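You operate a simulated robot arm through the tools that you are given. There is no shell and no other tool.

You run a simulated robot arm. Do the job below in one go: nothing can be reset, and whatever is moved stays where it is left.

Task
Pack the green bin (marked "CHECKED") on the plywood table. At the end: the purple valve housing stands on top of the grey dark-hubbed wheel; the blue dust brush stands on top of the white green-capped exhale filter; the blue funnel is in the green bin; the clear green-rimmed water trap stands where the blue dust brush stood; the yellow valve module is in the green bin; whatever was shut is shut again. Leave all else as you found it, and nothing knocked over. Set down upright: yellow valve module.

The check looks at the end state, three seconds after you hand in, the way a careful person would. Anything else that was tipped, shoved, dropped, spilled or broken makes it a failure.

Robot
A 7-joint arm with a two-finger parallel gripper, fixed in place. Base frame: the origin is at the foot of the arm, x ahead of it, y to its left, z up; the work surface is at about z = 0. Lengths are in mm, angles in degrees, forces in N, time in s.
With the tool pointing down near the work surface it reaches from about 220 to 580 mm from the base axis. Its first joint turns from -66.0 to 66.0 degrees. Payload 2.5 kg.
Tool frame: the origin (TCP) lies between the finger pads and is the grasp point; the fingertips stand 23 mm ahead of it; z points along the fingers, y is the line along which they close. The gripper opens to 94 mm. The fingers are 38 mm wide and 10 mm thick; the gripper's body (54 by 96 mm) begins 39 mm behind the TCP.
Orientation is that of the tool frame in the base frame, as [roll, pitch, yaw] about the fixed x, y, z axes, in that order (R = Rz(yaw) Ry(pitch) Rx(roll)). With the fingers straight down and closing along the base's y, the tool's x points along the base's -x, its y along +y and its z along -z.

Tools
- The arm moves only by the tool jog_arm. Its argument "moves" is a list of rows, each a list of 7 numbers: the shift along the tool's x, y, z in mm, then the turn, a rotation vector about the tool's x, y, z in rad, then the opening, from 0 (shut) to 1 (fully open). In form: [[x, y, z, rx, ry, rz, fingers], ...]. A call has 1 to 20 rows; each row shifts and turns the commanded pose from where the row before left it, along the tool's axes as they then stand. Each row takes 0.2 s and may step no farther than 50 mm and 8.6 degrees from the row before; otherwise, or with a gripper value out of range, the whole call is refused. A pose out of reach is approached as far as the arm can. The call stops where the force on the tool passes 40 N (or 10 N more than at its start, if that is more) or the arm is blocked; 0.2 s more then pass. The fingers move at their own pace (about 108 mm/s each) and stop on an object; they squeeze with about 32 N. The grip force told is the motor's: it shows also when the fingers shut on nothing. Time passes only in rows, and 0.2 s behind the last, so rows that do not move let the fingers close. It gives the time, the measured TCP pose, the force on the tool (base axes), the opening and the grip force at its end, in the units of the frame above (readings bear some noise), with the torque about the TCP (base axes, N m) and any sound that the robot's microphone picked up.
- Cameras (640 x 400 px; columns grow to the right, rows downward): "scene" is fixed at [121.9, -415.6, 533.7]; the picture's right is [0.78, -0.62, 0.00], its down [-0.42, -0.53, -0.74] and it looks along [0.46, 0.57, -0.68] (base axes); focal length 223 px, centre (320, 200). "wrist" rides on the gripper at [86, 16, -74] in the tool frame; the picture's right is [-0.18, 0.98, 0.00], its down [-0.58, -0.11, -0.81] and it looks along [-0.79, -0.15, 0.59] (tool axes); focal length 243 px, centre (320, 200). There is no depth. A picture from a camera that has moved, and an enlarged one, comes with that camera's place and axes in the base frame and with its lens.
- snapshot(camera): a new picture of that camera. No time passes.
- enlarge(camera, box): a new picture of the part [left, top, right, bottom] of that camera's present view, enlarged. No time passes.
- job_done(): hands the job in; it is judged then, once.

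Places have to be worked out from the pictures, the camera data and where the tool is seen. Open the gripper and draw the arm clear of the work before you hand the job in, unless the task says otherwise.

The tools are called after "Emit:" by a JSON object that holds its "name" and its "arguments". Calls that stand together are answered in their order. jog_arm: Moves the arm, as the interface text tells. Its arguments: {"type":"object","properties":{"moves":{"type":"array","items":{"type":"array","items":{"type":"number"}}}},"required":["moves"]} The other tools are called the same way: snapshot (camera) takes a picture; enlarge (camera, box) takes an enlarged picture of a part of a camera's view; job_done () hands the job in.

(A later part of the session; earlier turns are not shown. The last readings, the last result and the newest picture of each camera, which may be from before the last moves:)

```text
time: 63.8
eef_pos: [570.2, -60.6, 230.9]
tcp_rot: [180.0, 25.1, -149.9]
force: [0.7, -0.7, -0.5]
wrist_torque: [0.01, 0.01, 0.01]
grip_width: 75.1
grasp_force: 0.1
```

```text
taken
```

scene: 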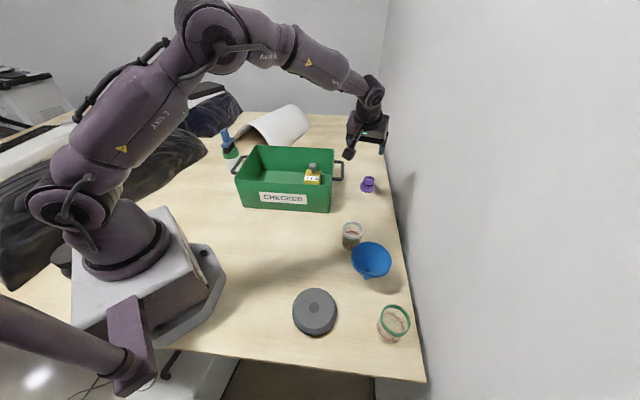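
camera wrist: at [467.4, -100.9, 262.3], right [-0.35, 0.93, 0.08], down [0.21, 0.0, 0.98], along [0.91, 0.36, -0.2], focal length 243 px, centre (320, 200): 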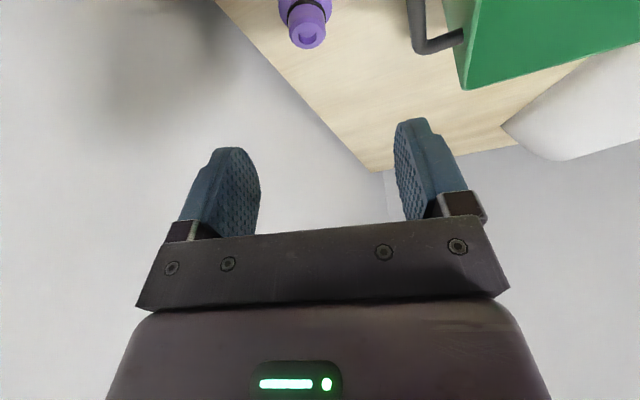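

The tilt works as planned. Now I'll extend toward a point above the purple housing.

Emit:
{"name": "jog_arm", "arguments": {"moves": [[-13.3, -5, 41.9, 0, 0, 0, 0.8], [-13.3, -5, 41.9, 0, 0, 0, 0.8], [-13.3, -5, 41.9, 0, 0, 0, 0.8], [0, 0, 0, 0, 0, 0, 0.8]]}}

Emit:
{"name": "snapshot", "arguments": {"camera": "wrist"}}

Emit:
{"name": "enlarge", "arguments": {"camera": "scene", "box": [310, 80, 430, 220]}}

```text
time: 64.8
eef_pos: [653.5, -24.5, 133.5]
tcp_rot: [179.9, 24.9, -150.0]
force: [-0.2, -0.6, 0.8]
wrist_torque: [0.0, -0.03, -0.07]
grip_width: 75.0
grasp_force: 0.0
```

```text
taken
camera wrist: at [551.0, -65.1, 165.9], right [-0.35, 0.93, 0.08], down [0.22, 0.0, 0.98], along [0.91, 0.36, -0.2], focal length 243 px, centre (320, 200)
```

wrist: 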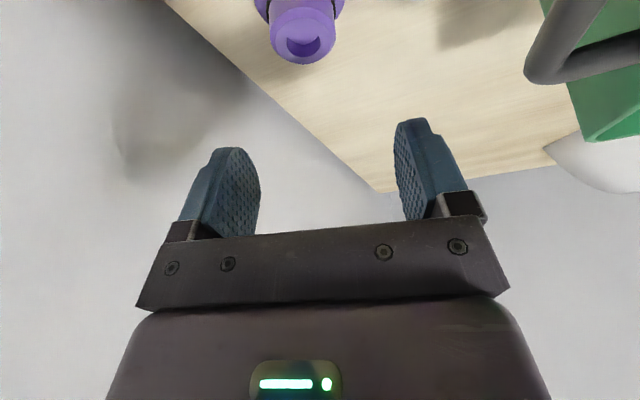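

```text
2.86 times, centred on (370, 150) of scene
camera zoom: at [121.9, -415.5, 533.7], right [0.78, -0.62, 0.0], down [-0.42, -0.53, -0.74], along [0.46, 0.57, -0.68], focal length 636 px, centre (177, 343)
```

zoom: 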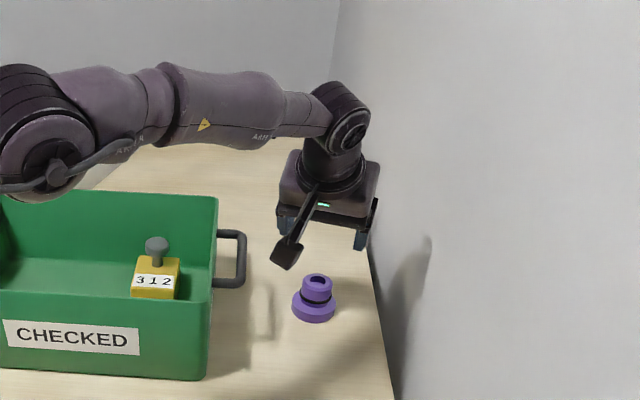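

Reached without trouble. I'll enlarge this view to locate the purple's top face relative to the gripper.

Emit:
{"name": "enlarge", "arguments": {"camera": "wrist", "box": [230, 0, 390, 100]}}

```text
4.00 times, centred on (310, 50) of wrist
camera zoom: at [551.0, -65.1, 165.9], right [-0.35, 0.93, 0.08], down [0.22, 0.0, 0.98], along [0.91, 0.36, -0.2], focal length 970 px, centre (360, 800)
```

zoom: 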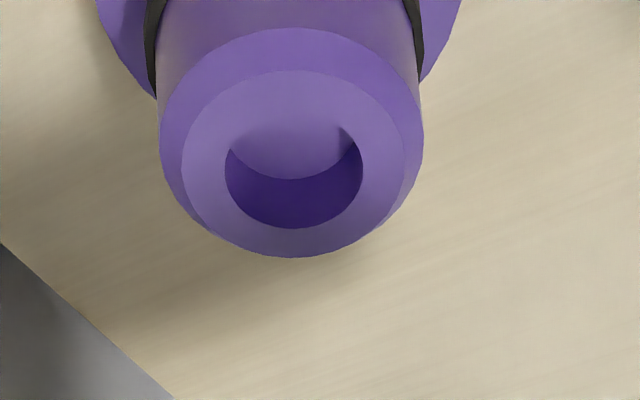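

The top face centre is at about (662,−24). I'll correct laterally and descend to z≈85, with the tips still just above the housing, then recheck.

Emit:
{"name": "jog_arm", "arguments": {"moves": [[7.3, -2.05, 24.2, 0, 0, 0, 0.8], [7.3, -2.05, 24.2, 0, 0, 0, 0.8], [0, 0, 0, 0, 0, 0, 0.8]]}}

Emit:
{"name": "snapshot", "arguments": {"camera": "wrist"}}

Emit:
{"name": "enlarge", "arguments": {"camera": "scene", "box": [310, 100, 430, 220]}}

```text
time: 65.6
eef_pos: [655.6, -26.4, 83.9]
tcp_rot: [-180.0, 25.0, -150.0]
force: [0.8, 0.1, 0.0]
wrist_torque: [0.0, -0.03, 0.01]
grip_width: 75.4
grasp_force: 0.1
out of reach, approached as far as the arm can: row 2
```

```text
taken
camera wrist: at [553.0, -66.8, 115.8], right [-0.35, 0.93, 0.08], down [0.22, 0.0, 0.98], along [0.91, 0.36, -0.2], focal length 243 px, centre (320, 200)
```

wrist: 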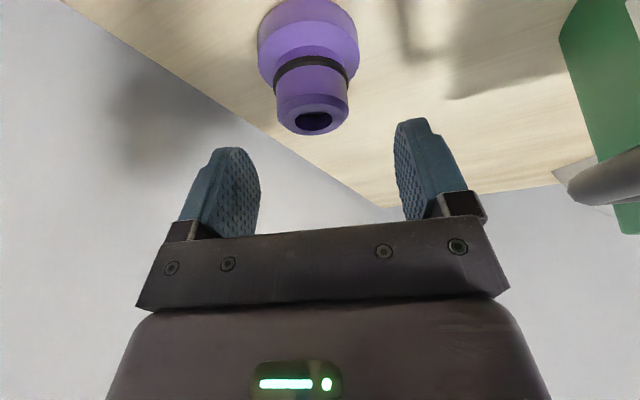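

```text
3.33 times, centred on (370, 160) of scene
camera zoom: at [121.9, -415.6, 533.7], right [0.78, -0.62, 0.0], down [-0.42, -0.53, -0.74], along [0.46, 0.57, -0.68], focal length 742 px, centre (153, 333)
```

zoom: 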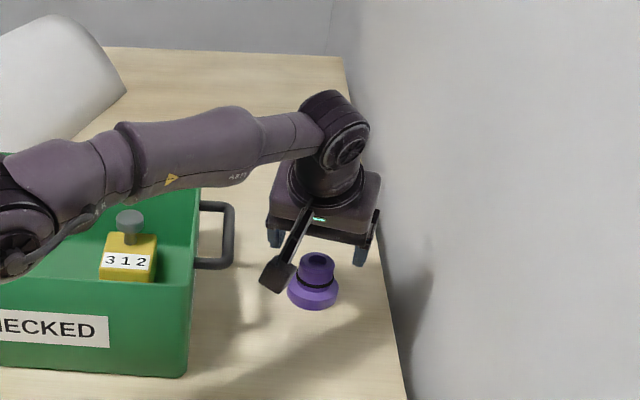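

The arm hit its reach limit at this tilt, so I need to tilt more. I'll raise slightly and tilt to about 40°.

Emit:
{"name": "jog_arm", "arguments": {"moves": [[-8.8, 2.5, -29, 0, 0, 0, 0.8], [0, 0, 0, 0, -0.131, 0, 0.8], [0, 0, 0, 0, -0.131, 0, 0.8], [0, 0, 0, 0, 0, 0, 0.8]]}}

Emit:
{"name": "snapshot", "arguments": {"camera": "wrist"}}

Emit:
{"name": "enlarge", "arguments": {"camera": "scene", "box": [310, 100, 430, 220]}}

```text
time: 66.6
eef_pos: [684.5, -31.4, 110.1]
tcp_rot: [-179.9, 40.1, -150.0]
force: [0.8, 0.6, -0.2]
wrist_torque: [-0.01, 0.0, 0.01]
grip_width: 75.1
grasp_force: 0.0
out of reach, approached as far as the arm can: row 1, 2, 3
```

```text
taken
camera wrist: at [579.3, -73.8, 112.0], right [-0.37, 0.92, 0.12], down [-0.01, -0.13, 0.99], along [0.93, 0.37, 0.06], focal length 243 px, centre (320, 200)
```

wrist: 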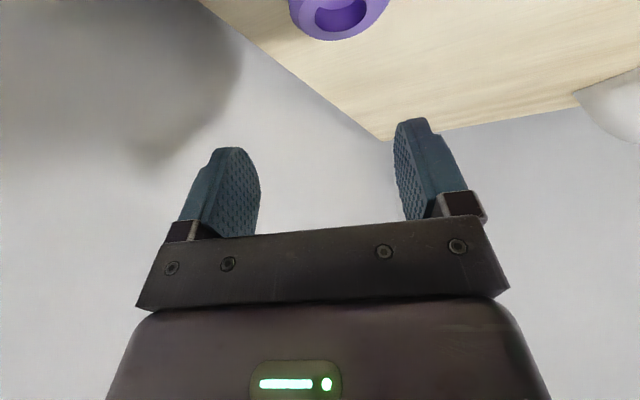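

```text
3.33 times, centred on (370, 160) of scene
camera zoom: at [121.9, -415.6, 533.7], right [0.78, -0.62, 0.0], down [-0.42, -0.53, -0.74], along [0.46, 0.57, -0.68], focal length 742 px, centre (153, 333)
```

zoom: 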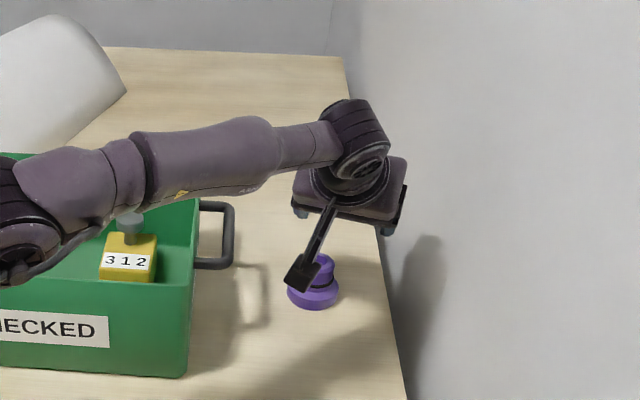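

The measured pose is farther out than intended. I'll look at the whole arm before doing anything else.

Emit:
{"name": "snapshot", "arguments": {"camera": "scene"}}

Emit:
{"name": "enlarge", "arguments": {"camera": "scene", "box": [0, 60, 400, 310]}}

```text
taken
```

scene: 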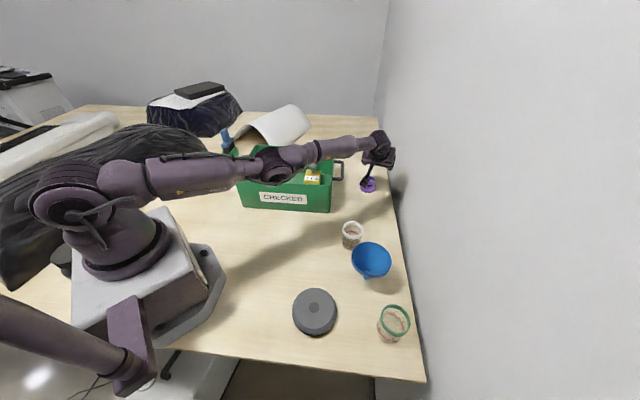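

```text
1.60 times, centred on (200, 185) of scene
camera zoom: at [121.9, -415.6, 533.7], right [0.78, -0.62, 0.0], down [-0.42, -0.53, -0.74], along [0.46, 0.57, -0.68], focal length 356 px, centre (512, 224)
```

zoom: 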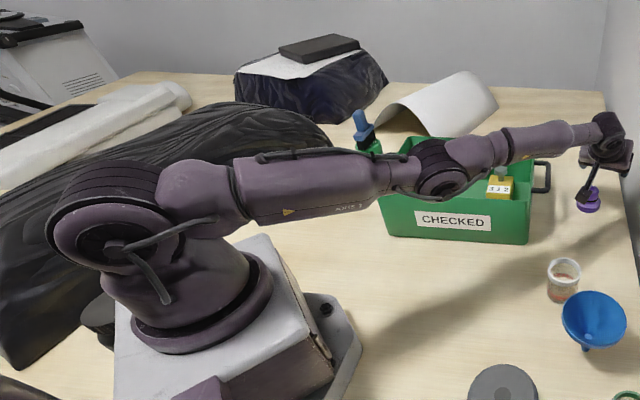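

The arm is stretched straight (elbow singular), so the wrist stalled and the TCP swung out. I'll pull back inward and up in small steps, watching that the elbow bends upward again.

Emit:
{"name": "jog_arm", "arguments": {"moves": [[7, 15, -32, 0, 0, 0, 0.8], [0, 0, 0, 0, 0, 0, 0.8]]}}

Emit:
{"name": "snapshot", "arguments": {"camera": "scene"}}

```text
time: 67.2
eef_pos: [686.1, -37.5, 126.9]
tcp_rot: [179.9, 40.0, -150.0]
force: [-0.4, 0.0, 0.0]
wrist_torque: [-0.02, 0.04, -0.02]
grip_width: 75.4
grasp_force: 0.0
out of reach, approached as far as the arm can: row 1
```

```text
taken
```

scene: 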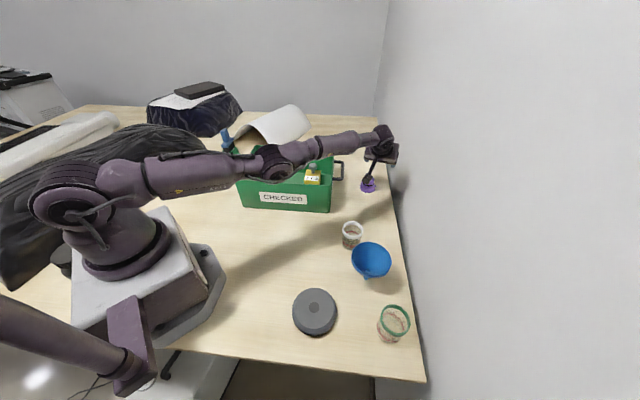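

Still stalled at the straight-arm limit. I'll command a larger, purely inward step to bend the elbow.

Emit:
{"name": "jog_arm", "arguments": {"moves": [[25.4, 24, -34.4, 0, 0, 0, 0.8], [0, 0, 0, 0, 0, 0, 0.8]]}}

Emit:
{"name": "snapshot", "arguments": {"camera": "scene"}}

```text
time: 67.8
eef_pos: [686.4, -38.7, 128.1]
tcp_rot: [-180.0, 40.0, -150.1]
force: [-0.4, -0.3, 0.3]
wrist_torque: [0.01, 0.04, 0.04]
grip_width: 75.1
grasp_force: 0.0
out of reach, approached as far as the arm can: row 1
```

```text
taken
```

scene: 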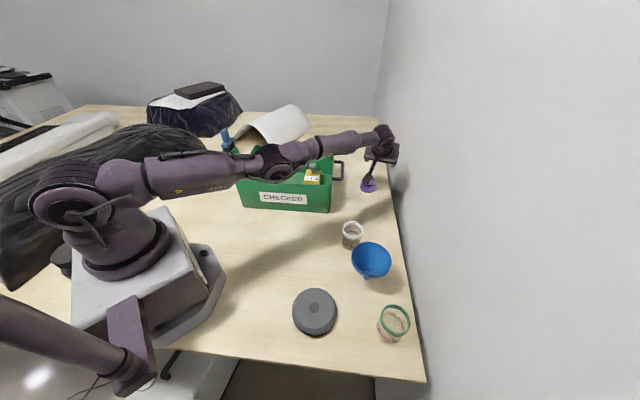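

Upward motion just pushes the elbow against its straight limit. A downward-and-inward motion should flex it the right way, and there is still 50 mm of clearance below the tips.

Emit:
{"name": "jog_arm", "arguments": {"moves": [[43, 21, 8.9, 0, 0, 0, 0.8], [0, 0, 0, 0, 0, 0, 0.8]]}}

Emit:
{"name": "snapshot", "arguments": {"camera": "scene"}}

```text
time: 68.4
eef_pos: [680.9, -39.7, 88.7]
tcp_rot: [-180.0, 39.9, -150.1]
force: [-0.7, 0.4, 0.1]
wrist_torque: [-0.01, 0.02, 0.0]
grip_width: 75.1
grasp_force: 0.1
out of reach, approached as far as the arm can: row 1
```

```text
taken
```

scene: 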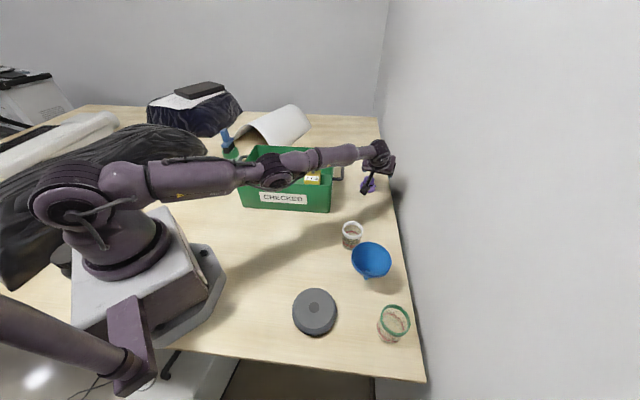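

The stall matches a straight-elbow singularity: the measured pose is exactly my target projected onto the arm's reach sphere. I'll move up along the sphere, then come back down tangentially, since downward motion flexes the elbow the right way.

Emit:
{"name": "jog_arm", "arguments": {"moves": [[-32.1, 0, -38.3, 0, 0, 0, 0.8], [-32.1, 0, -38.3, 0, 0, 0, 0.8], [-32.1, 0, -38.3, 0, 0, 0, 0.8], [-32.1, 0, -38.3, 0, 0, 0, 0.8]]}}

Emit:
{"name": "snapshot", "arguments": {"camera": "scene"}}

```text
time: 69.4
eef_pos: [680.5, -40.8, 285.7]
tcp_rot: [180.0, 40.1, -150.0]
force: [-1.1, -0.1, -0.1]
wrist_torque: [-0.01, 0.02, 0.01]
grip_width: 75.1
grasp_force: 0.1
out of reach, approached as far as the arm can: row 1, 4
```

```text
taken
```

scene: 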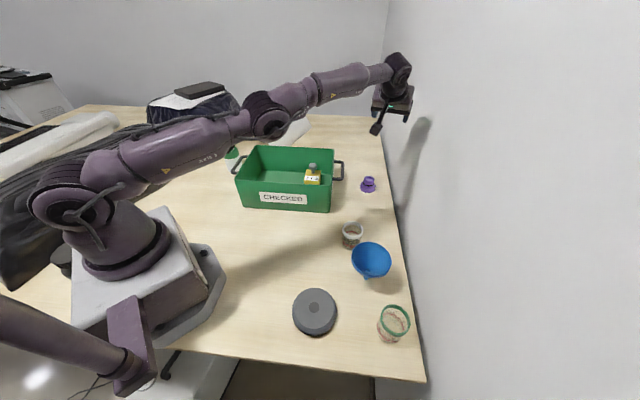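

Now back down in smaller vertical steps to flex the elbow.

Emit:
{"name": "jog_arm", "arguments": {"moves": [[16.07, 0, 19.15, 0, 0, 0, 0.8], [16.07, 0, 19.15, 0, 0, 0, 0.8], [16.07, 0, 19.15, 0, 0, 0, 0.8], [16.07, 0, 19.15, 0, 0, 0, 0.8]]}}

Emit:
{"name": "snapshot", "arguments": {"camera": "scene"}}

```text
time: 70.4
eef_pos: [679.3, -39.7, 188.2]
tcp_rot: [180.0, 39.9, -150.1]
force: [0.2, 0.3, -0.4]
wrist_torque: [-0.02, 0.01, -0.01]
grip_width: 75.2
grasp_force: 0.0
```

```text
taken
```

scene: 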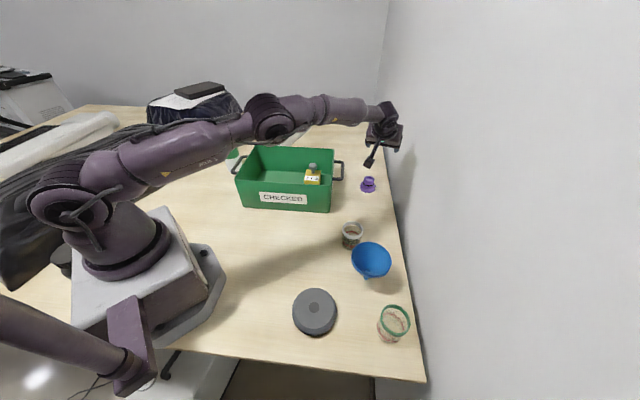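

The elbow is bending properly again. I'll pull inward over a safer region.

Emit:
{"name": "jog_arm", "arguments": {"moves": [[15.5, 9.4, 3.5, 0, 0, 0, 0.8], [15.5, 9.4, 3.5, 0, 0, 0, 0.8], [15.5, 9.4, 3.5, 0, 0, 0, 0.8], [0, 0, 0, 0, 0, 0, 0.8]]}}

Emit:
{"name": "snapshot", "arguments": {"camera": "wrist"}}

Emit:
{"name": "snapshot", "arguments": {"camera": "scene"}}

```text
time: 71.4
eef_pos: [642.1, -31.7, 148.8]
tcp_rot: [-180.0, 40.0, -149.9]
force: [0.5, 0.3, 1.0]
wrist_torque: [0.01, 0.0, -0.06]
grip_width: 75.4
grasp_force: 0.1
```

```text
taken
camera wrist: at [535.1, -74.3, 150.6], right [-0.37, 0.92, 0.12], down [-0.01, -0.13, 0.99], along [0.93, 0.36, 0.06], focal length 243 px, centre (320, 200)
```

wrist: 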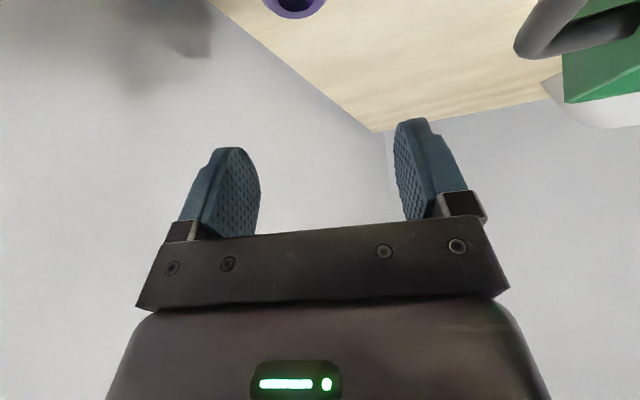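

```text
taken
```

scene: 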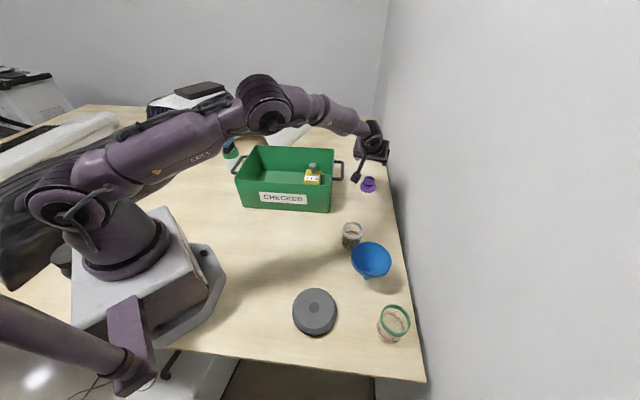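

At 40° tilt with a bent elbow, the reach model says the grasp pose is within limits. I'll move to just above the housing (z≈88) and check alignment.

Emit:
{"name": "jog_arm", "arguments": {"moves": [[7.8, -1.1, 20, 0, 0, 0, 0.8], [7.8, -1.1, 20, 0, 0, 0, 0.8], [7.8, -1.1, 20, 0, 0, 0, 0.8], [0, 0, 0, 0, 0, 0, 0.8]]}}

Emit:
{"name": "snapshot", "arguments": {"camera": "wrist"}}

Emit:
{"name": "enlarge", "arguments": {"camera": "scene", "box": [310, 100, 430, 220]}}

```text
time: 72.4
eef_pos: [658.2, -22.6, 88.9]
tcp_rot: [180.0, 40.1, -150.0]
force: [-0.7, -0.4, -0.2]
wrist_torque: [0.02, 0.02, -0.01]
grip_width: 75.2
grasp_force: 0.1
```

```text
taken
camera wrist: at [552.8, -65.1, 90.4], right [-0.37, 0.92, 0.12], down [-0.01, -0.13, 0.99], along [0.93, 0.37, 0.06], focal length 243 px, centre (320, 200)
```

wrist: 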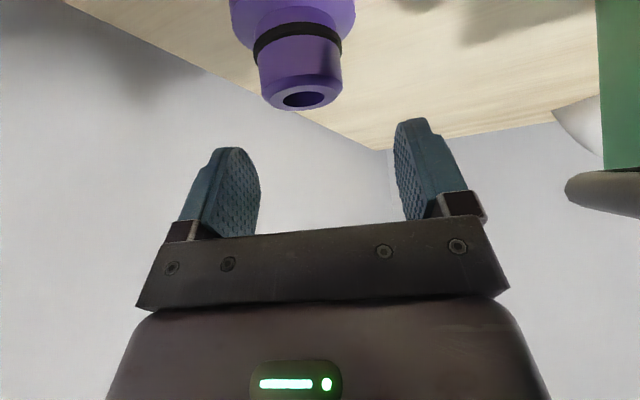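

```text
3.33 times, centred on (370, 160) of scene
camera zoom: at [121.9, -415.6, 533.7], right [0.78, -0.62, 0.0], down [-0.42, -0.53, -0.74], along [0.46, 0.57, -0.68], focal length 742 px, centre (153, 333)
```

zoom: 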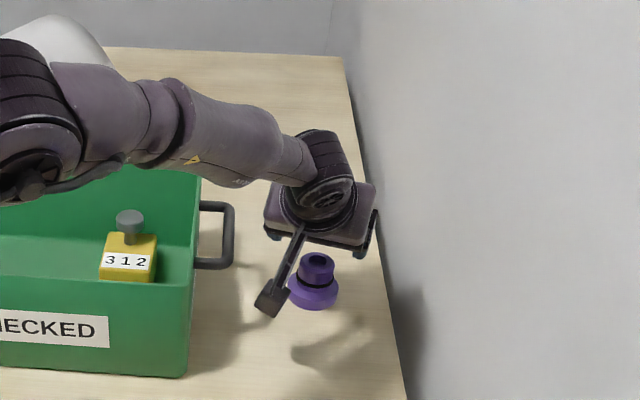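

Purple's axis is at about (662,−24.5), so I need about −3.4 mm in tool y and 38 mm down. I'll descend in two steps with the fingers straddling it.

Emit:
{"name": "jog_arm", "arguments": {"moves": [[10, -3.4, 13, 0, 0, 0, 0.8], [7.5, 0, 9.5, 0, 0, 0, 0.8], [5.5, 0, 7, 0, 0, 0, 0.8], [0, 0, 0, 0, 0, 0, 0.8]]}}

Emit:
{"name": "snapshot", "arguments": {"camera": "wrist"}}

Emit:
{"name": "enlarge", "arguments": {"camera": "scene", "box": [330, 140, 426, 200]}}

```text
time: 73.4
eef_pos: [662.5, -26.1, 50.4]
tcp_rot: [-180.0, 40.1, -150.0]
force: [0.3, -0.2, 0.0]
wrist_torque: [-0.02, -0.02, 0.03]
grip_width: 75.3
grasp_force: 0.2
```

```text
taken
camera wrist: at [555.6, -68.5, 52.6], right [-0.37, 0.92, 0.12], down [-0.01, -0.13, 0.99], along [0.93, 0.37, 0.06], focal length 243 px, centre (320, 200)
```

wrist: 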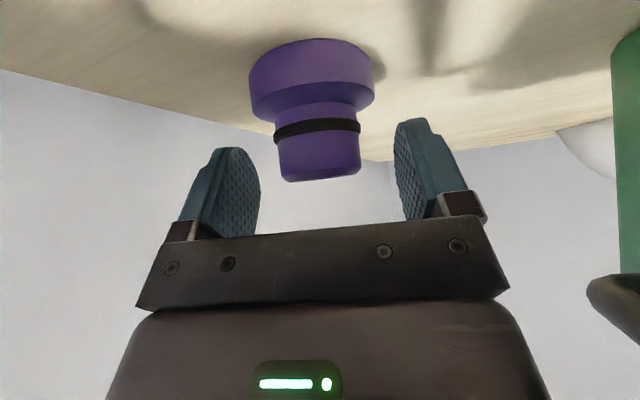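

```text
6.67 times, centred on (378, 170) of scene
camera zoom: at [121.9, -415.6, 533.7], right [0.78, -0.62, 0.0], down [-0.42, -0.53, -0.74], along [0.46, 0.57, -0.68], focal length 1485 px, centre (-67, 400)
```

zoom: 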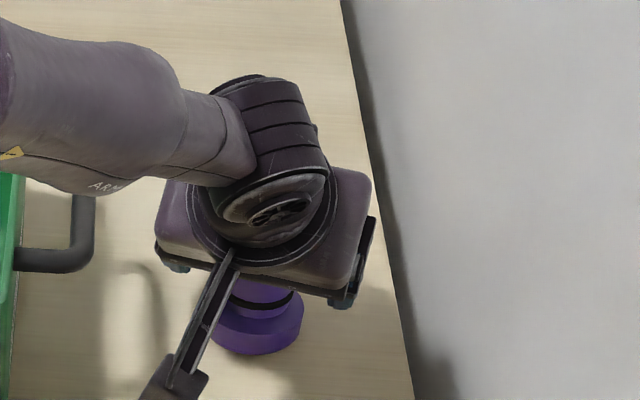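

The cylinder is centred between the fingers (within about 1 mm), the tips clear the flange and O-ring, and no force is felt. Closing.

Emit:
{"name": "jog_arm", "arguments": {"moves": [[0, 0, 0, 0, 0, 0, 0.6], [0, 0, 0, 0, 0, 0, 0.48], [0, 0, 0, 0, 0, 0, 0.38], [0, 0, 0, 0, 0, 0, 0.2], [0, 0, 0, 0, 0, 0, 0], [0, 0, 0, 0, 0, 0, 0]]}}

Emit:
{"name": "snapshot", "arguments": {"camera": "wrist"}}

```text
time: 74.8
eef_pos: [660.7, -26.4, 50.9]
tcp_rot: [180.0, 40.0, -150.0]
force: [0.8, 0.6, 0.3]
wrist_torque: [0.01, -0.01, -0.02]
grip_width: 35.7
grasp_force: 32.1
```

```text
taken
camera wrist: at [555.5, -68.7, 52.7], right [-0.37, 0.92, 0.12], down [-0.01, -0.13, 0.99], along [0.93, 0.37, 0.06], focal length 243 px, centre (320, 200)
```

wrist: 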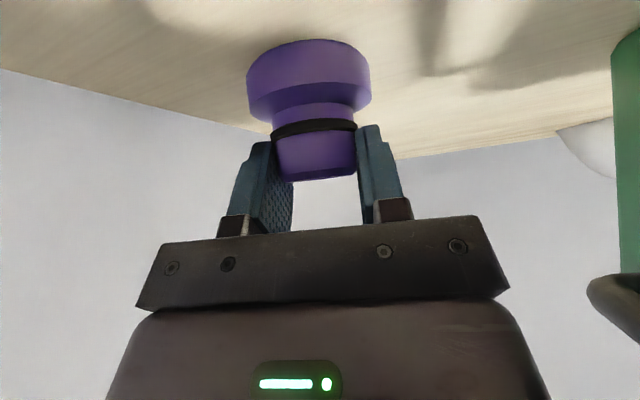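

Gripped at 35.7 mm. I'll lift straight up first, then retract inward while keeping the housing upright (orientation fixed).

Emit:
{"name": "jog_arm", "arguments": {"moves": [[-6.4, 0, -7.7, 0, 0, 0, 0], [-16.1, 0, -19.2, 0, 0, 0, 0], [-25.7, 0, -30.6, 0, 0, 0, 0], [0, 0, 0, 0, 0, 0, 0]]}}

Emit:
{"name": "snapshot", "arguments": {"camera": "wrist"}}

Emit:
{"name": "snapshot", "arguments": {"camera": "scene"}}

```text
time: 75.8
eef_pos: [658.6, -24.6, 126.3]
tcp_rot: [-180.0, 40.0, -150.0]
force: [0.5, -1.0, -0.4]
wrist_torque: [-0.01, -0.03, -0.02]
grip_width: 35.4
grasp_force: 31.9
```

```text
taken
camera wrist: at [553.3, -67.6, 127.5], right [-0.37, 0.92, 0.12], down [-0.01, -0.13, 0.99], along [0.93, 0.37, 0.06], focal length 243 px, centre (320, 200)
```

wrist: 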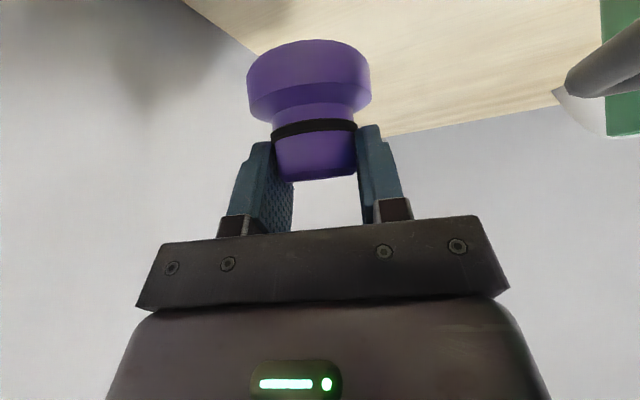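

```text
taken
```

scene: 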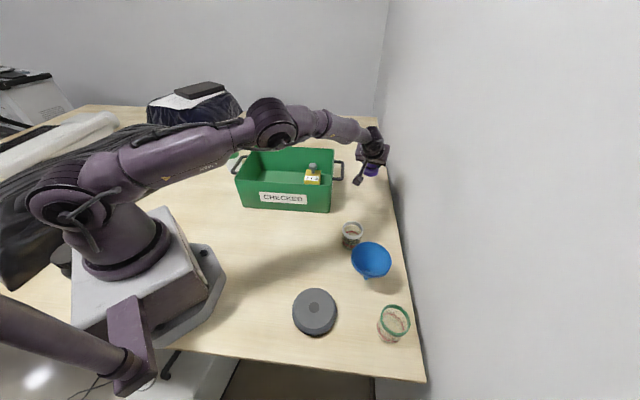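

The housing is firmly held and upright. Retracting inward and up.

Emit:
{"name": "jog_arm", "arguments": {"moves": [[-11.3, 7.4, -42.7, 0, 0, 0, 0], [-11.3, 7.4, -42.7, 0, 0, 0, 0], [22.4, 14.8, -31.9, 0, 0, 0, 0], [22.4, 14.8, -31.9, 0, 0, 0, 0], [0, 0, 0, 0, 0, 0, 0]]}}

Emit:
{"name": "snapshot", "arguments": {"camera": "scene"}}

```text
time: 77.0
eef_pos: [539.8, -44.0, 225.4]
tcp_rot: [-180.0, 40.0, -149.9]
force: [-0.5, 0.5, -0.3]
wrist_torque: [-0.01, 0.03, -0.01]
grip_width: 35.2
grasp_force: 32.0
```

```text
taken
```

scene: 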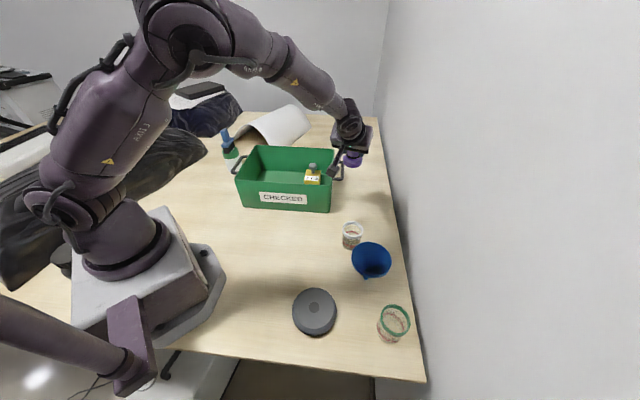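

Now I'll rotate about the vertical by +30° (keeping the housing upright) so the tilt becomes sideways to the arm, which suits the nearer wheel position.

Emit:
{"name": "jog_arm", "arguments": {"moves": [[0, 0, 0, -0.0842, 0, -0.1003, 0], [0, 0, 0, -0.0842, 0, -0.1003, 0], [0, 0, 0, -0.0842, 0, -0.1003, 0], [0, 0, 0, -0.0842, 0, -0.1003, 0], [0, 0, 0, 0, 0, 0, 0]]}}

Emit:
{"name": "snapshot", "arguments": {"camera": "scene"}}

```text
time: 78.2
eef_pos: [541.9, -42.7, 223.9]
tcp_rot: [180.0, 40.0, -119.8]
force: [-0.2, 0.7, -0.6]
wrist_torque: [-0.02, 0.0, -0.03]
grip_width: 35.2
grasp_force: 32.3
```

```text
taken
```

scene: 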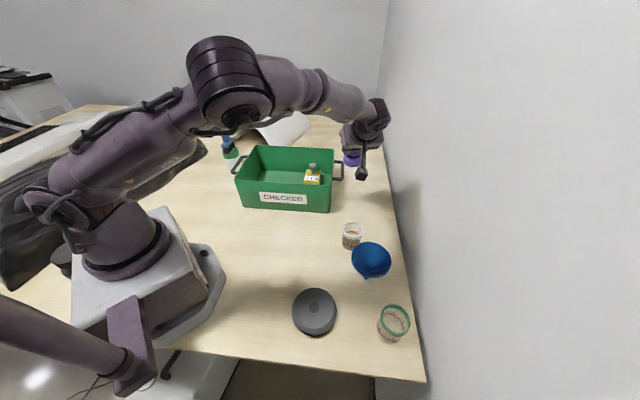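

The rotation went fine. I'll carry the housing at about z=220 over to above the wheel.

Emit:
{"name": "jog_arm", "arguments": {"moves": [[32.9, 19.9, -26, 0, 0, 0, 0], [32.9, 19.9, -26, 0, 0, 0, 0], [32.9, 19.9, -26, 0, 0, 0, 0], [32.9, 19.9, -26, 0, 0, 0, 0], [32.9, 19.9, -26, 0, 0, 0, 0], [32.9, 19.9, -26, 0, 0, 0, 0]]}}

Emit:
{"name": "snapshot", "arguments": {"camera": "wrist"}}

Emit:
{"name": "snapshot", "arguments": {"camera": "scene"}}

```text
time: 79.6
eef_pos: [313.0, -201.5, 218.0]
tcp_rot: [-179.9, 40.0, -119.9]
force: [-0.3, -0.3, 0.2]
wrist_torque: [0.0, -0.03, 0.01]
grip_width: 35.5
grasp_force: 31.8
```

```text
taken
camera wrist: at [242.0, -291.6, 220.6], right [-0.78, 0.61, 0.12], down [0.06, -0.12, 0.99], along [0.62, 0.78, 0.06], focal length 243 px, centre (320, 200)
```

wrist: 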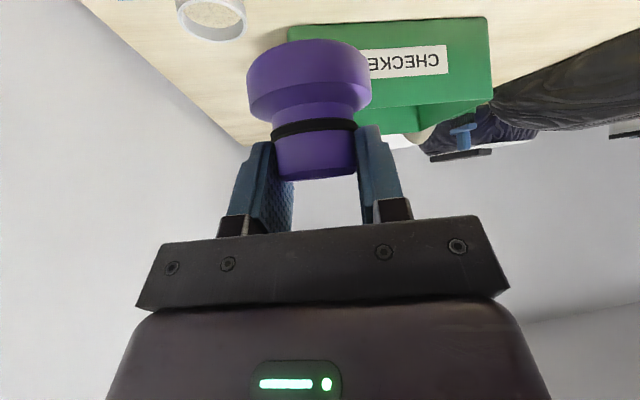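

```text
taken
```

scene: 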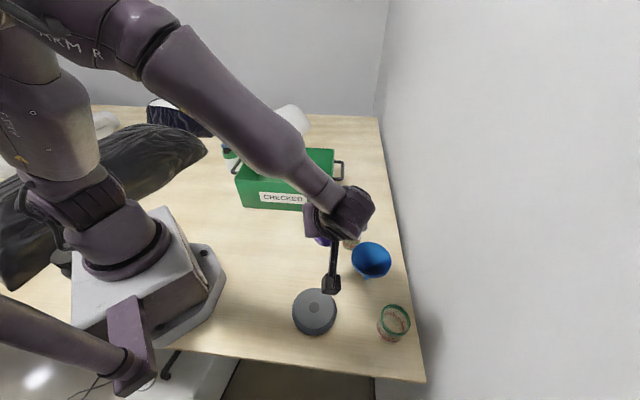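

No reach issues. The wheel's hub works out at (237.3,−254), top z≈26. Moving above it at TCP z≈150.

Emit:
{"name": "jog_arm", "arguments": {"moves": [[36, 12.9, -0.2, 0, 0, 0, 0], [36, 12.9, -0.2, 0, 0, 0, 0], [36, 12.9, -0.2, 0, 0, 0, 0], [0, 0, 0, 0, 0, 0, 0]]}}

Emit:
{"name": "snapshot", "arguments": {"camera": "wrist"}}

Emit:
{"name": "enlarge", "arguments": {"camera": "scene", "box": [240, 230, 400, 350]}}

```text
time: 80.6
eef_pos: [236.7, -255.7, 147.8]
tcp_rot: [-179.9, 40.0, -119.8]
force: [-0.4, 0.2, -0.4]
wrist_torque: [-0.05, -0.02, -0.02]
grip_width: 35.4
grasp_force: 31.7
```

```text
taken
camera wrist: at [167.0, -346.4, 148.4], right [-0.78, 0.61, 0.12], down [0.06, -0.12, 0.99], along [0.62, 0.78, 0.06], focal length 243 px, centre (320, 200)
```

wrist: 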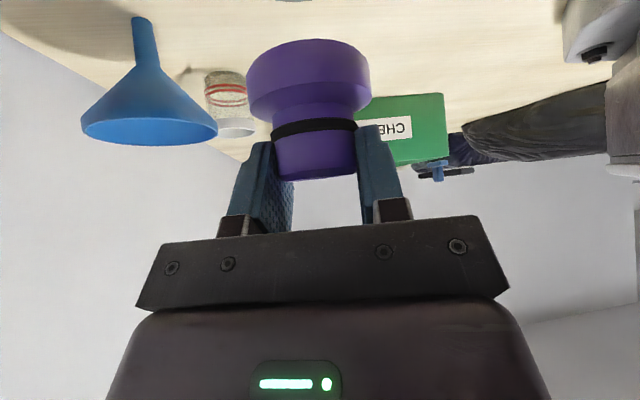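

```text
3.33 times, centred on (320, 290) of scene
camera zoom: at [121.9, -415.6, 533.7], right [0.78, -0.62, 0.0], down [-0.42, -0.53, -0.74], along [0.46, 0.57, -0.68], focal length 742 px, centre (320, -100)
```

zoom: 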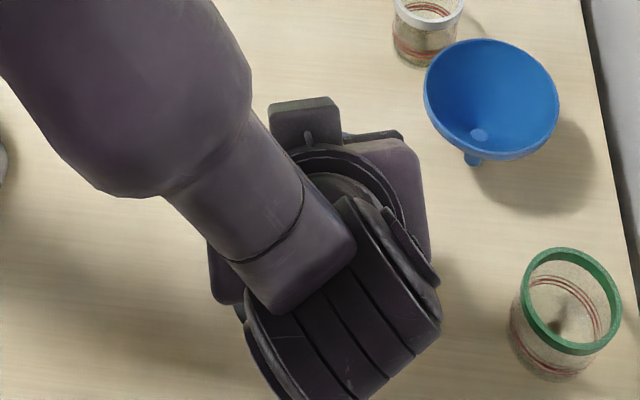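

The view is good (the funnel's profile is visible too). Descending about 50 mm so the wheel comes into view under the housing.

Emit:
{"name": "jog_arm", "arguments": {"moves": [[17, 0, 20.3, 0, 0, 0, 0], [17, 0, 20.3, 0, 0, 0, 0], [0, 0, 0, 0, 0, 0, 0]]}}

Emit:
{"name": "snapshot", "arguments": {"camera": "wrist"}}

Emit:
{"name": "enlarge", "arguments": {"camera": "scene", "box": [240, 230, 400, 350]}}

```text
time: 81.4
eef_pos: [241.0, -255.5, 96.4]
tcp_rot: [-179.9, 40.0, -119.8]
force: [0.5, -0.2, 0.7]
wrist_torque: [0.02, 0.0, 0.0]
grip_width: 35.6
grasp_force: 32.8
```

```text
taken
camera wrist: at [169.7, -347.0, 97.1], right [-0.78, 0.61, 0.12], down [0.06, -0.12, 0.99], along [0.62, 0.78, 0.06], focal length 243 px, centre (320, 200)
```

wrist: 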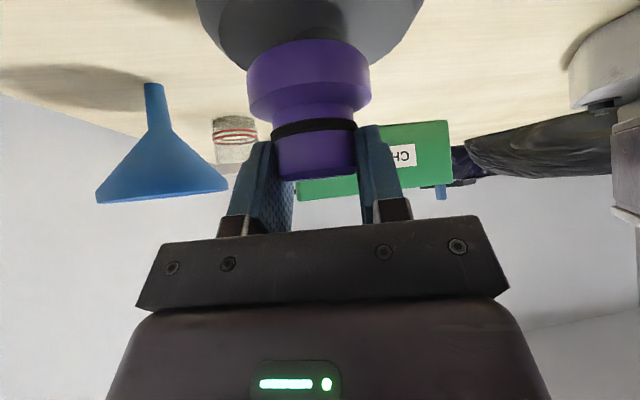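

```text
3.33 times, centred on (320, 290) of scene
camera zoom: at [121.9, -415.6, 533.7], right [0.78, -0.62, 0.0], down [-0.42, -0.53, -0.74], along [0.46, 0.57, -0.68], focal length 742 px, centre (320, -100)
```

zoom: 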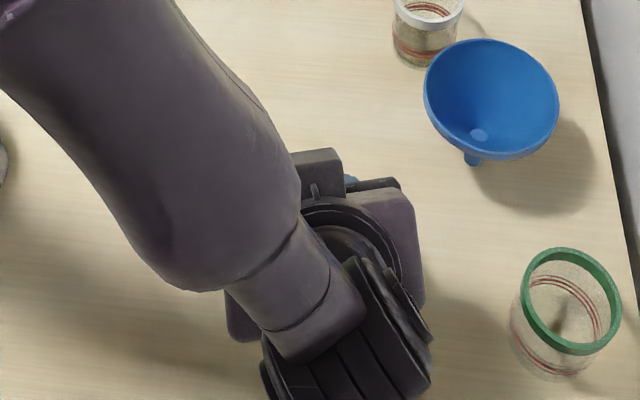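

The wheel is now visible above the flange in the (inverted) view. I'll enlarge it to compare the centres.

Emit:
{"name": "enlarge", "arguments": {"camera": "wrist", "box": [180, 0, 440, 160]}}

```text
2.46 times, centred on (310, 80) of wrist
camera zoom: at [169.7, -347.0, 97.1], right [-0.78, 0.61, 0.12], down [0.06, -0.12, 0.99], along [0.62, 0.78, 0.06], focal length 597 px, centre (345, 495)
```

zoom: 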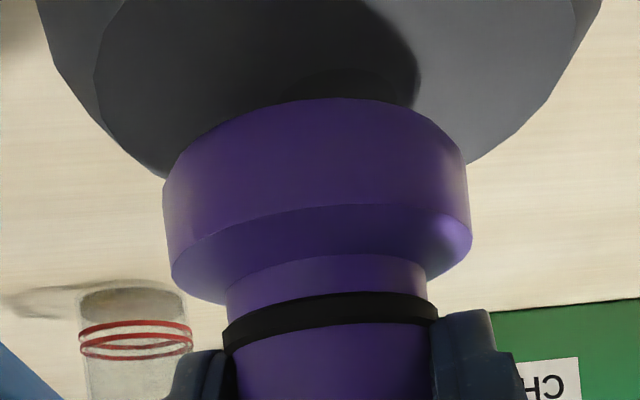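

Emit:
{"name": "enlarge", "arguments": {"camera": "wrist", "box": [270, 0, 370, 62]}}

Emit:
{"name": "enlarge", "arguments": {"camera": "wrist", "box": [190, 0, 430, 90]}}

```text
6.40 times, centred on (320, 31) of wrist
camera zoom: at [169.7, -347.0, 97.1], right [-0.78, 0.61, 0.12], down [0.06, -0.12, 0.99], along [0.62, 0.78, 0.06], focal length 1553 px, centre (320, 1282)
```

zoom: 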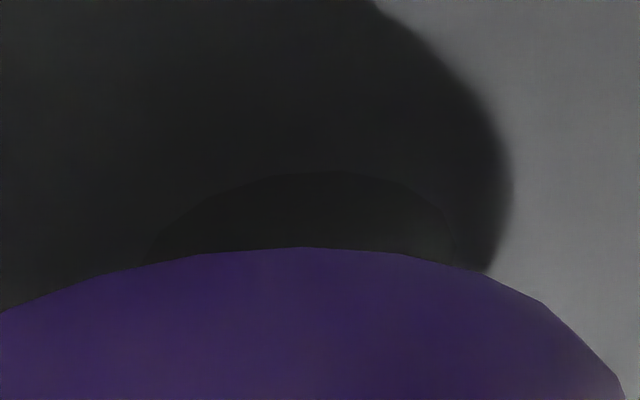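

```text
2.67 times, centred on (310, 45) of wrist
camera zoom: at [169.7, -347.0, 97.1], right [-0.78, 0.61, 0.12], down [0.06, -0.12, 0.99], along [0.62, 0.78, 0.06], focal length 647 px, centre (347, 613)
```

zoom: 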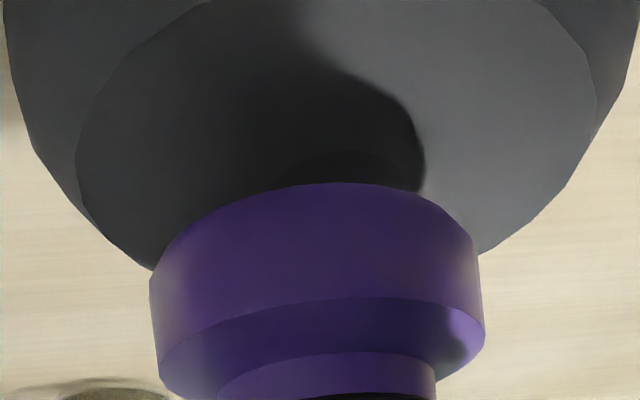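

The wheel centre is about 5 mm off in both tool y and the tilt direction: refined centre (237,−250), top z≈30. I'll correct and lower 8 mm, then feel for contact.

Emit:
{"name": "jog_arm", "arguments": {"moves": [[-3.8, 5, 3.2, 0, 0, 0, 0], [5.1, 0, 6.1, 0, 0, 0, 0], [0, 0, 0, 0, 0, 0, 0]]}}

Emit:
{"name": "enlarge", "arguments": {"camera": "wrist", "box": [180, 0, 440, 160]}}

```text
time: 82.2
eef_pos: [236.2, -247.7, 86.4]
tcp_rot: [180.0, 40.0, -120.0]
force: [0.0, -0.2, -0.4]
wrist_torque: [-0.01, -0.01, -0.02]
grip_width: 35.3
grasp_force: 31.8
```

```text
2.46 times, centred on (310, 80) of wrist
camera zoom: at [166.4, -338.2, 88.8], right [-0.78, 0.61, 0.12], down [0.06, -0.12, 0.99], along [0.62, 0.78, 0.06], focal length 597 px, centre (345, 495)
```

zoom: 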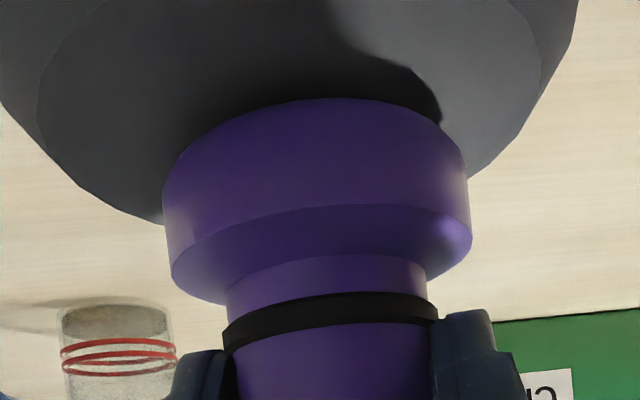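

I overshot slightly; fitting the rim gives a wheel centre of about (237,−251). I'll shift back about 3 mm each way and lower gently.

Emit:
{"name": "jog_arm", "arguments": {"moves": [[3.3, -2.7, -0.2, 0, 0, 0, 0], [0, 0, 0, 0, 0, 0, 0]]}}

Emit:
{"name": "enlarge", "arguments": {"camera": "wrist", "box": [180, 0, 440, 160]}}

```text
time: 82.8
eef_pos: [237.6, -251.5, 86.6]
tcp_rot: [-180.0, 40.0, -120.0]
force: [0.2, 0.5, -0.5]
wrist_torque: [0.0, 0.0, 0.02]
grip_width: 35.5
grasp_force: 32.0
```

```text
2.46 times, centred on (310, 80) of wrist
camera zoom: at [167.2, -341.5, 87.5], right [-0.78, 0.61, 0.12], down [0.06, -0.12, 0.99], along [0.62, 0.78, 0.06], focal length 597 px, centre (345, 495)
```

zoom: 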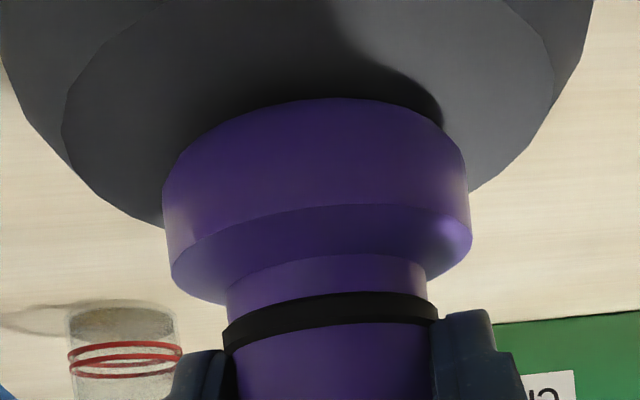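

Centred within about 2 mm now. Lowering in 1–1.5 mm steps until contact.

Emit:
{"name": "jog_arm", "arguments": {"moves": [[1.0, 0, 1.15, 0, 0, 0, 0], [1.0, 0, 1.15, 0, 0, 0, 0], [0, 0, 0, 0, 0, 0, 0]]}}

```text
time: 83.6
eef_pos: [238.0, -251.1, 82.4]
tcp_rot: [-180.0, 40.1, -120.0]
force: [0.3, 0.2, -0.6]
wrist_torque: [0.02, -0.04, -0.04]
grip_width: 35.4
grasp_force: 31.3
```

Emit:
{"name": "jog_arm", "arguments": {"moves": [[0.65, 0, 0.77, 0, 0, 0, 0], [0, 0, 0, 0, 0, 0, 0]]}}

Emit:
{"name": "enlarge", "arguments": {"camera": "wrist", "box": [180, 0, 440, 160]}}

```text
time: 84.2
eef_pos: [237.2, -251.3, 80.9]
tcp_rot: [-180.0, 40.1, -120.0]
force: [0.1, 0.7, -0.8]
wrist_torque: [-0.01, -0.01, 0.0]
grip_width: 35.2
grasp_force: 32.4
```

```text
2.46 times, centred on (310, 80) of wrist
camera zoom: at [166.4, -341.7, 83.2], right [-0.78, 0.61, 0.12], down [0.06, -0.12, 0.99], along [0.62, 0.78, 0.06], focal length 597 px, centre (345, 495)
```

zoom: 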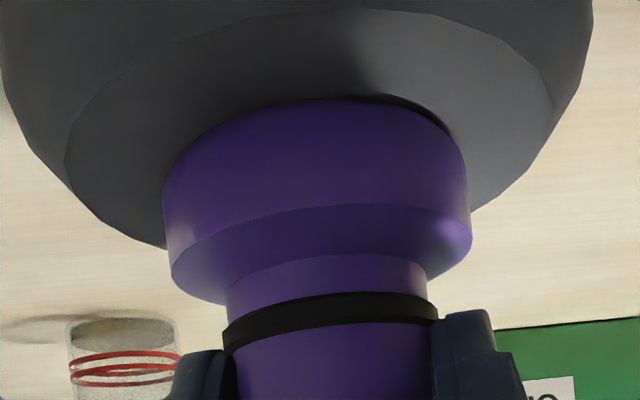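

Very close now (the shadow gap is almost gone). Another millimetre.

Emit:
{"name": "jog_arm", "arguments": {"moves": [[0.65, 0, 0.77, 0, 0, 0, 0], [0, 0, 0, 0, 0, 0, 0]]}}

```text
time: 84.8
eef_pos: [235.6, -252.1, 81.1]
tcp_rot: [-179.8, 40.0, -119.9]
force: [-0.1, -1.1, 7.0]
wrist_torque: [0.02, -0.04, 0.02]
grip_width: 35.4
grasp_force: 31.8
```

Contact at 7 N, so it's resting on the wheel. Opening gradually.

Emit:
{"name": "jog_arm", "arguments": {"moves": [[0, 0, 0, 0, 0, 0, 0.41], [0, 0, 0, 0, 0, 0, 0.46], [0, 0, 0, 0, 0, 0, 0.6], [0, 0, 0, 0, 0, 0, 0.75], [0, 0, 0, 0, 0, 0, 0.75]]}}

Emit:
{"name": "snapshot", "arguments": {"camera": "wrist"}}

```text
time: 86.0
eef_pos: [236.5, -250.6, 80.7]
tcp_rot: [-180.0, 39.9, -120.0]
force: [0.4, -0.2, 0.6]
wrist_torque: [0.03, 0.02, -0.02]
grip_width: 70.4
grasp_force: 0.0
```

```text
taken
camera wrist: at [166.1, -341.5, 82.6], right [-0.78, 0.61, 0.12], down [0.06, -0.12, 0.99], along [0.62, 0.78, 0.06], focal length 243 px, centre (320, 200)
```

wrist: 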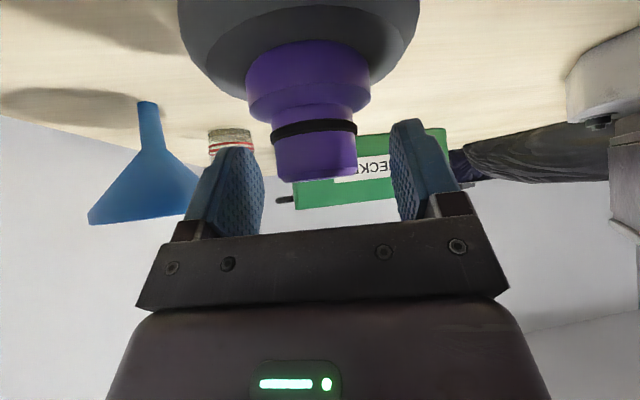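

Released and standing on the wheel. Retreating straight up.

Emit:
{"name": "jog_arm", "arguments": {"moves": [[-7, 0, -8.4, 0, 0, 0, 0.75], [-19.3, 0, -23, 0, 0, 0, 0.75], [-29, 0, -34.5, 0, 0, 0, 0.75], [-29, 0, -34.5, 0, 0, 0, 0.75], [-25, 0, -30, 0, 0, 0, 0.75], [0, 0, 0, 0, 0, 0, 0.75]]}}

Emit:
{"name": "snapshot", "arguments": {"camera": "scene"}}

Emit:
{"name": "snapshot", "arguments": {"camera": "wrist"}}

```text
time: 87.4
eef_pos: [238.0, -250.4, 249.9]
tcp_rot: [-179.9, 40.0, -119.9]
force: [0.5, 0.6, 1.0]
wrist_torque: [0.01, -0.03, 0.01]
grip_width: 70.5
grasp_force: 0.0
```

```text
taken
```

scene: 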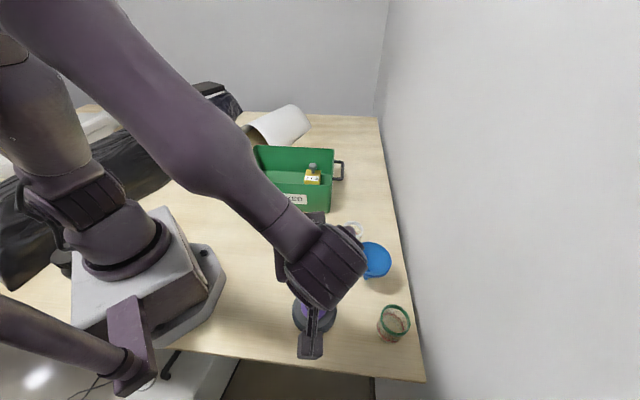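

```text
taken
camera wrist: at [167.4, -341.2, 251.9], right [-0.78, 0.61, 0.12], down [0.06, -0.12, 0.99], along [0.62, 0.78, 0.06], focal length 243 px, centre (320, 200)
```

wrist: 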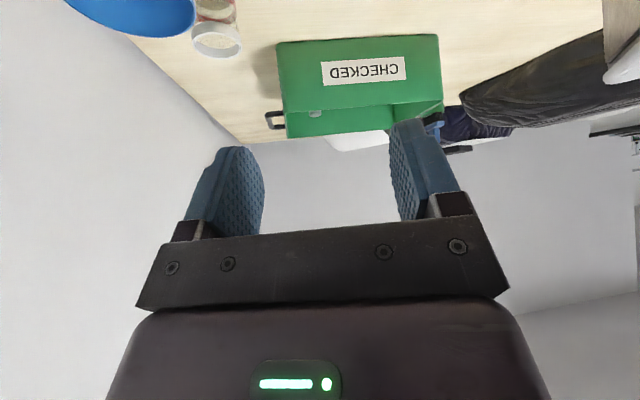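

The housing is on the wheel. Last item: the funnel. I'll bring the tool back to vertical and turn the camera toward it for accurate measurement.

Emit:
{"name": "jog_arm", "arguments": {"moves": [[0, 0, 0, 0, 0.1396, 0, 0.75], [0, 0, 0, 0, 0.1396, 0, 0.75], [0, 0, 0, 0, 0.1396, 0, 0.75], [0, 0, 0, 0, 0.1396, 0, 0.75], [0, 0, 0, 0, 0.1396, 0, 0.75], [0, 0, 0, 0, 0, 0.137, 0.75], [0, 0, 0, 0, 0, 0.137, 0.75], [0, 0, 0, 0, 0, 0.137, 0.75], [0, 0, 0, 0, 0, 0.137, 0.75], [0, 0, 0, 0, 0, 0.137, 0.75], [0, 0, 0, 0, 0, 0.137, 0.75], [0, 0, 0, 0, 0, 0.137, 0.75], [0, 0, 0, 0, 0, 0.137, 0.75], [0, 0, 0, 0, 0, 0.137, 0.75], [0, 0, 0, 0, 0, 0.137, 0.75], [0, 0, 0, 0, 0, 0.137, 0.75], [0, 0, 0, 0, 0, 0.137, 0.75]]}}

Emit:
{"name": "snapshot", "arguments": {"camera": "scene"}}

Emit:
{"name": "snapshot", "arguments": {"camera": "wrist"}}

```text
time: 91.0
eef_pos: [237.4, -250.4, 250.7]
tcp_rot: [180.0, 0.0, 145.6]
force: [-0.7, -0.8, 0.1]
wrist_torque: [-0.02, -0.05, 0.01]
grip_width: 70.6
grasp_force: 0.0
```

```text
taken
```

scene: 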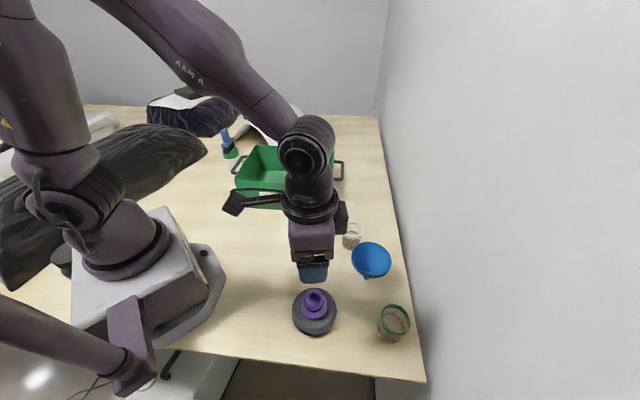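

```text
taken
camera wrist: at [175.5, -188.7, 324.8], right [0.71, 0.71, 0.0], down [0.42, -0.42, 0.81], along [0.57, -0.57, -0.59], focal length 243 px, centre (320, 200)
```

wrist: 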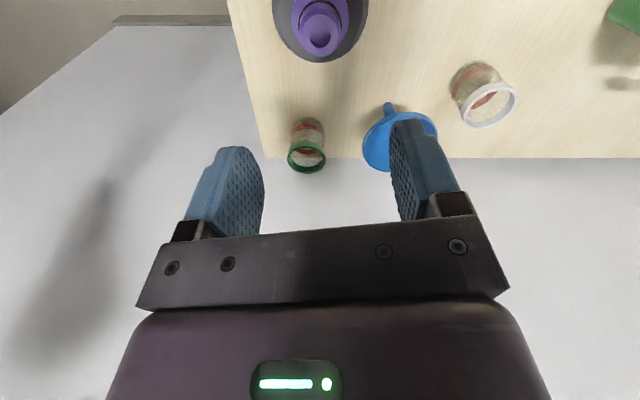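

The purple housing sits centred on the wheel. I'll shift so the funnel is between the fingers in view.

Emit:
{"name": "jog_arm", "arguments": {"moves": [[-16, 25.1, -3.3, 0, 0, 0, 1], [-16, 25.1, -3.3, 0, 0, 0, 1], [-16, 25.1, -3.3, 0, 0, 0, 1], [0, 0, 0, 0, 0, 0, 1]]}}

Emit:
{"name": "snapshot", "arguments": {"camera": "wrist"}}

Emit:
{"name": "enlarge", "arguments": {"camera": "wrist", "box": [200, 0, 440, 150]}}

```text
time: 92.0
eef_pos: [319.7, -215.5, 258.7]
tcp_rot: [179.9, 0.0, 145.8]
force: [0.2, -0.5, -0.3]
wrist_torque: [0.01, 0.04, -0.01]
grip_width: 93.9
grasp_force: 0.1
```

```text
taken
camera wrist: at [258.2, -152.8, 334.1], right [0.7, 0.71, 0.0], down [0.42, -0.42, 0.81], along [0.57, -0.57, -0.59], focal length 243 px, centre (320, 200)
```

wrist: 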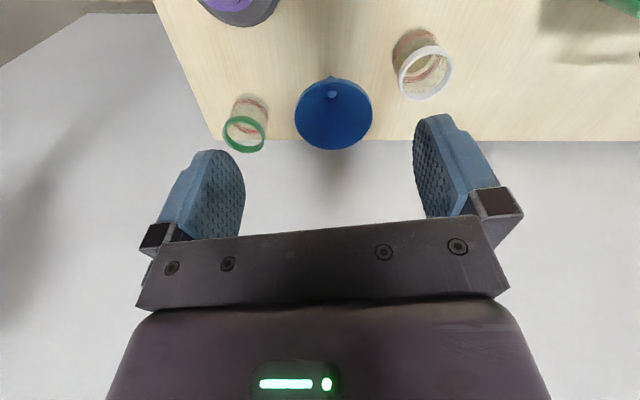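

```text
2.67 times, centred on (320, 75) of wrist
camera zoom: at [258.2, -152.8, 334.1], right [0.7, 0.71, 0.0], down [0.42, -0.42, 0.81], along [0.57, -0.57, -0.59], focal length 647 px, centre (320, 533)
```

zoom: 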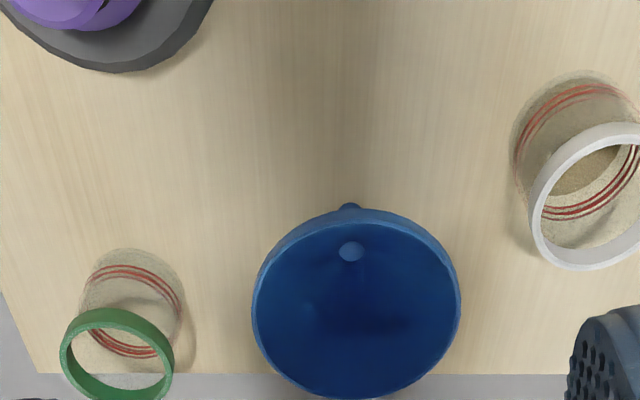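

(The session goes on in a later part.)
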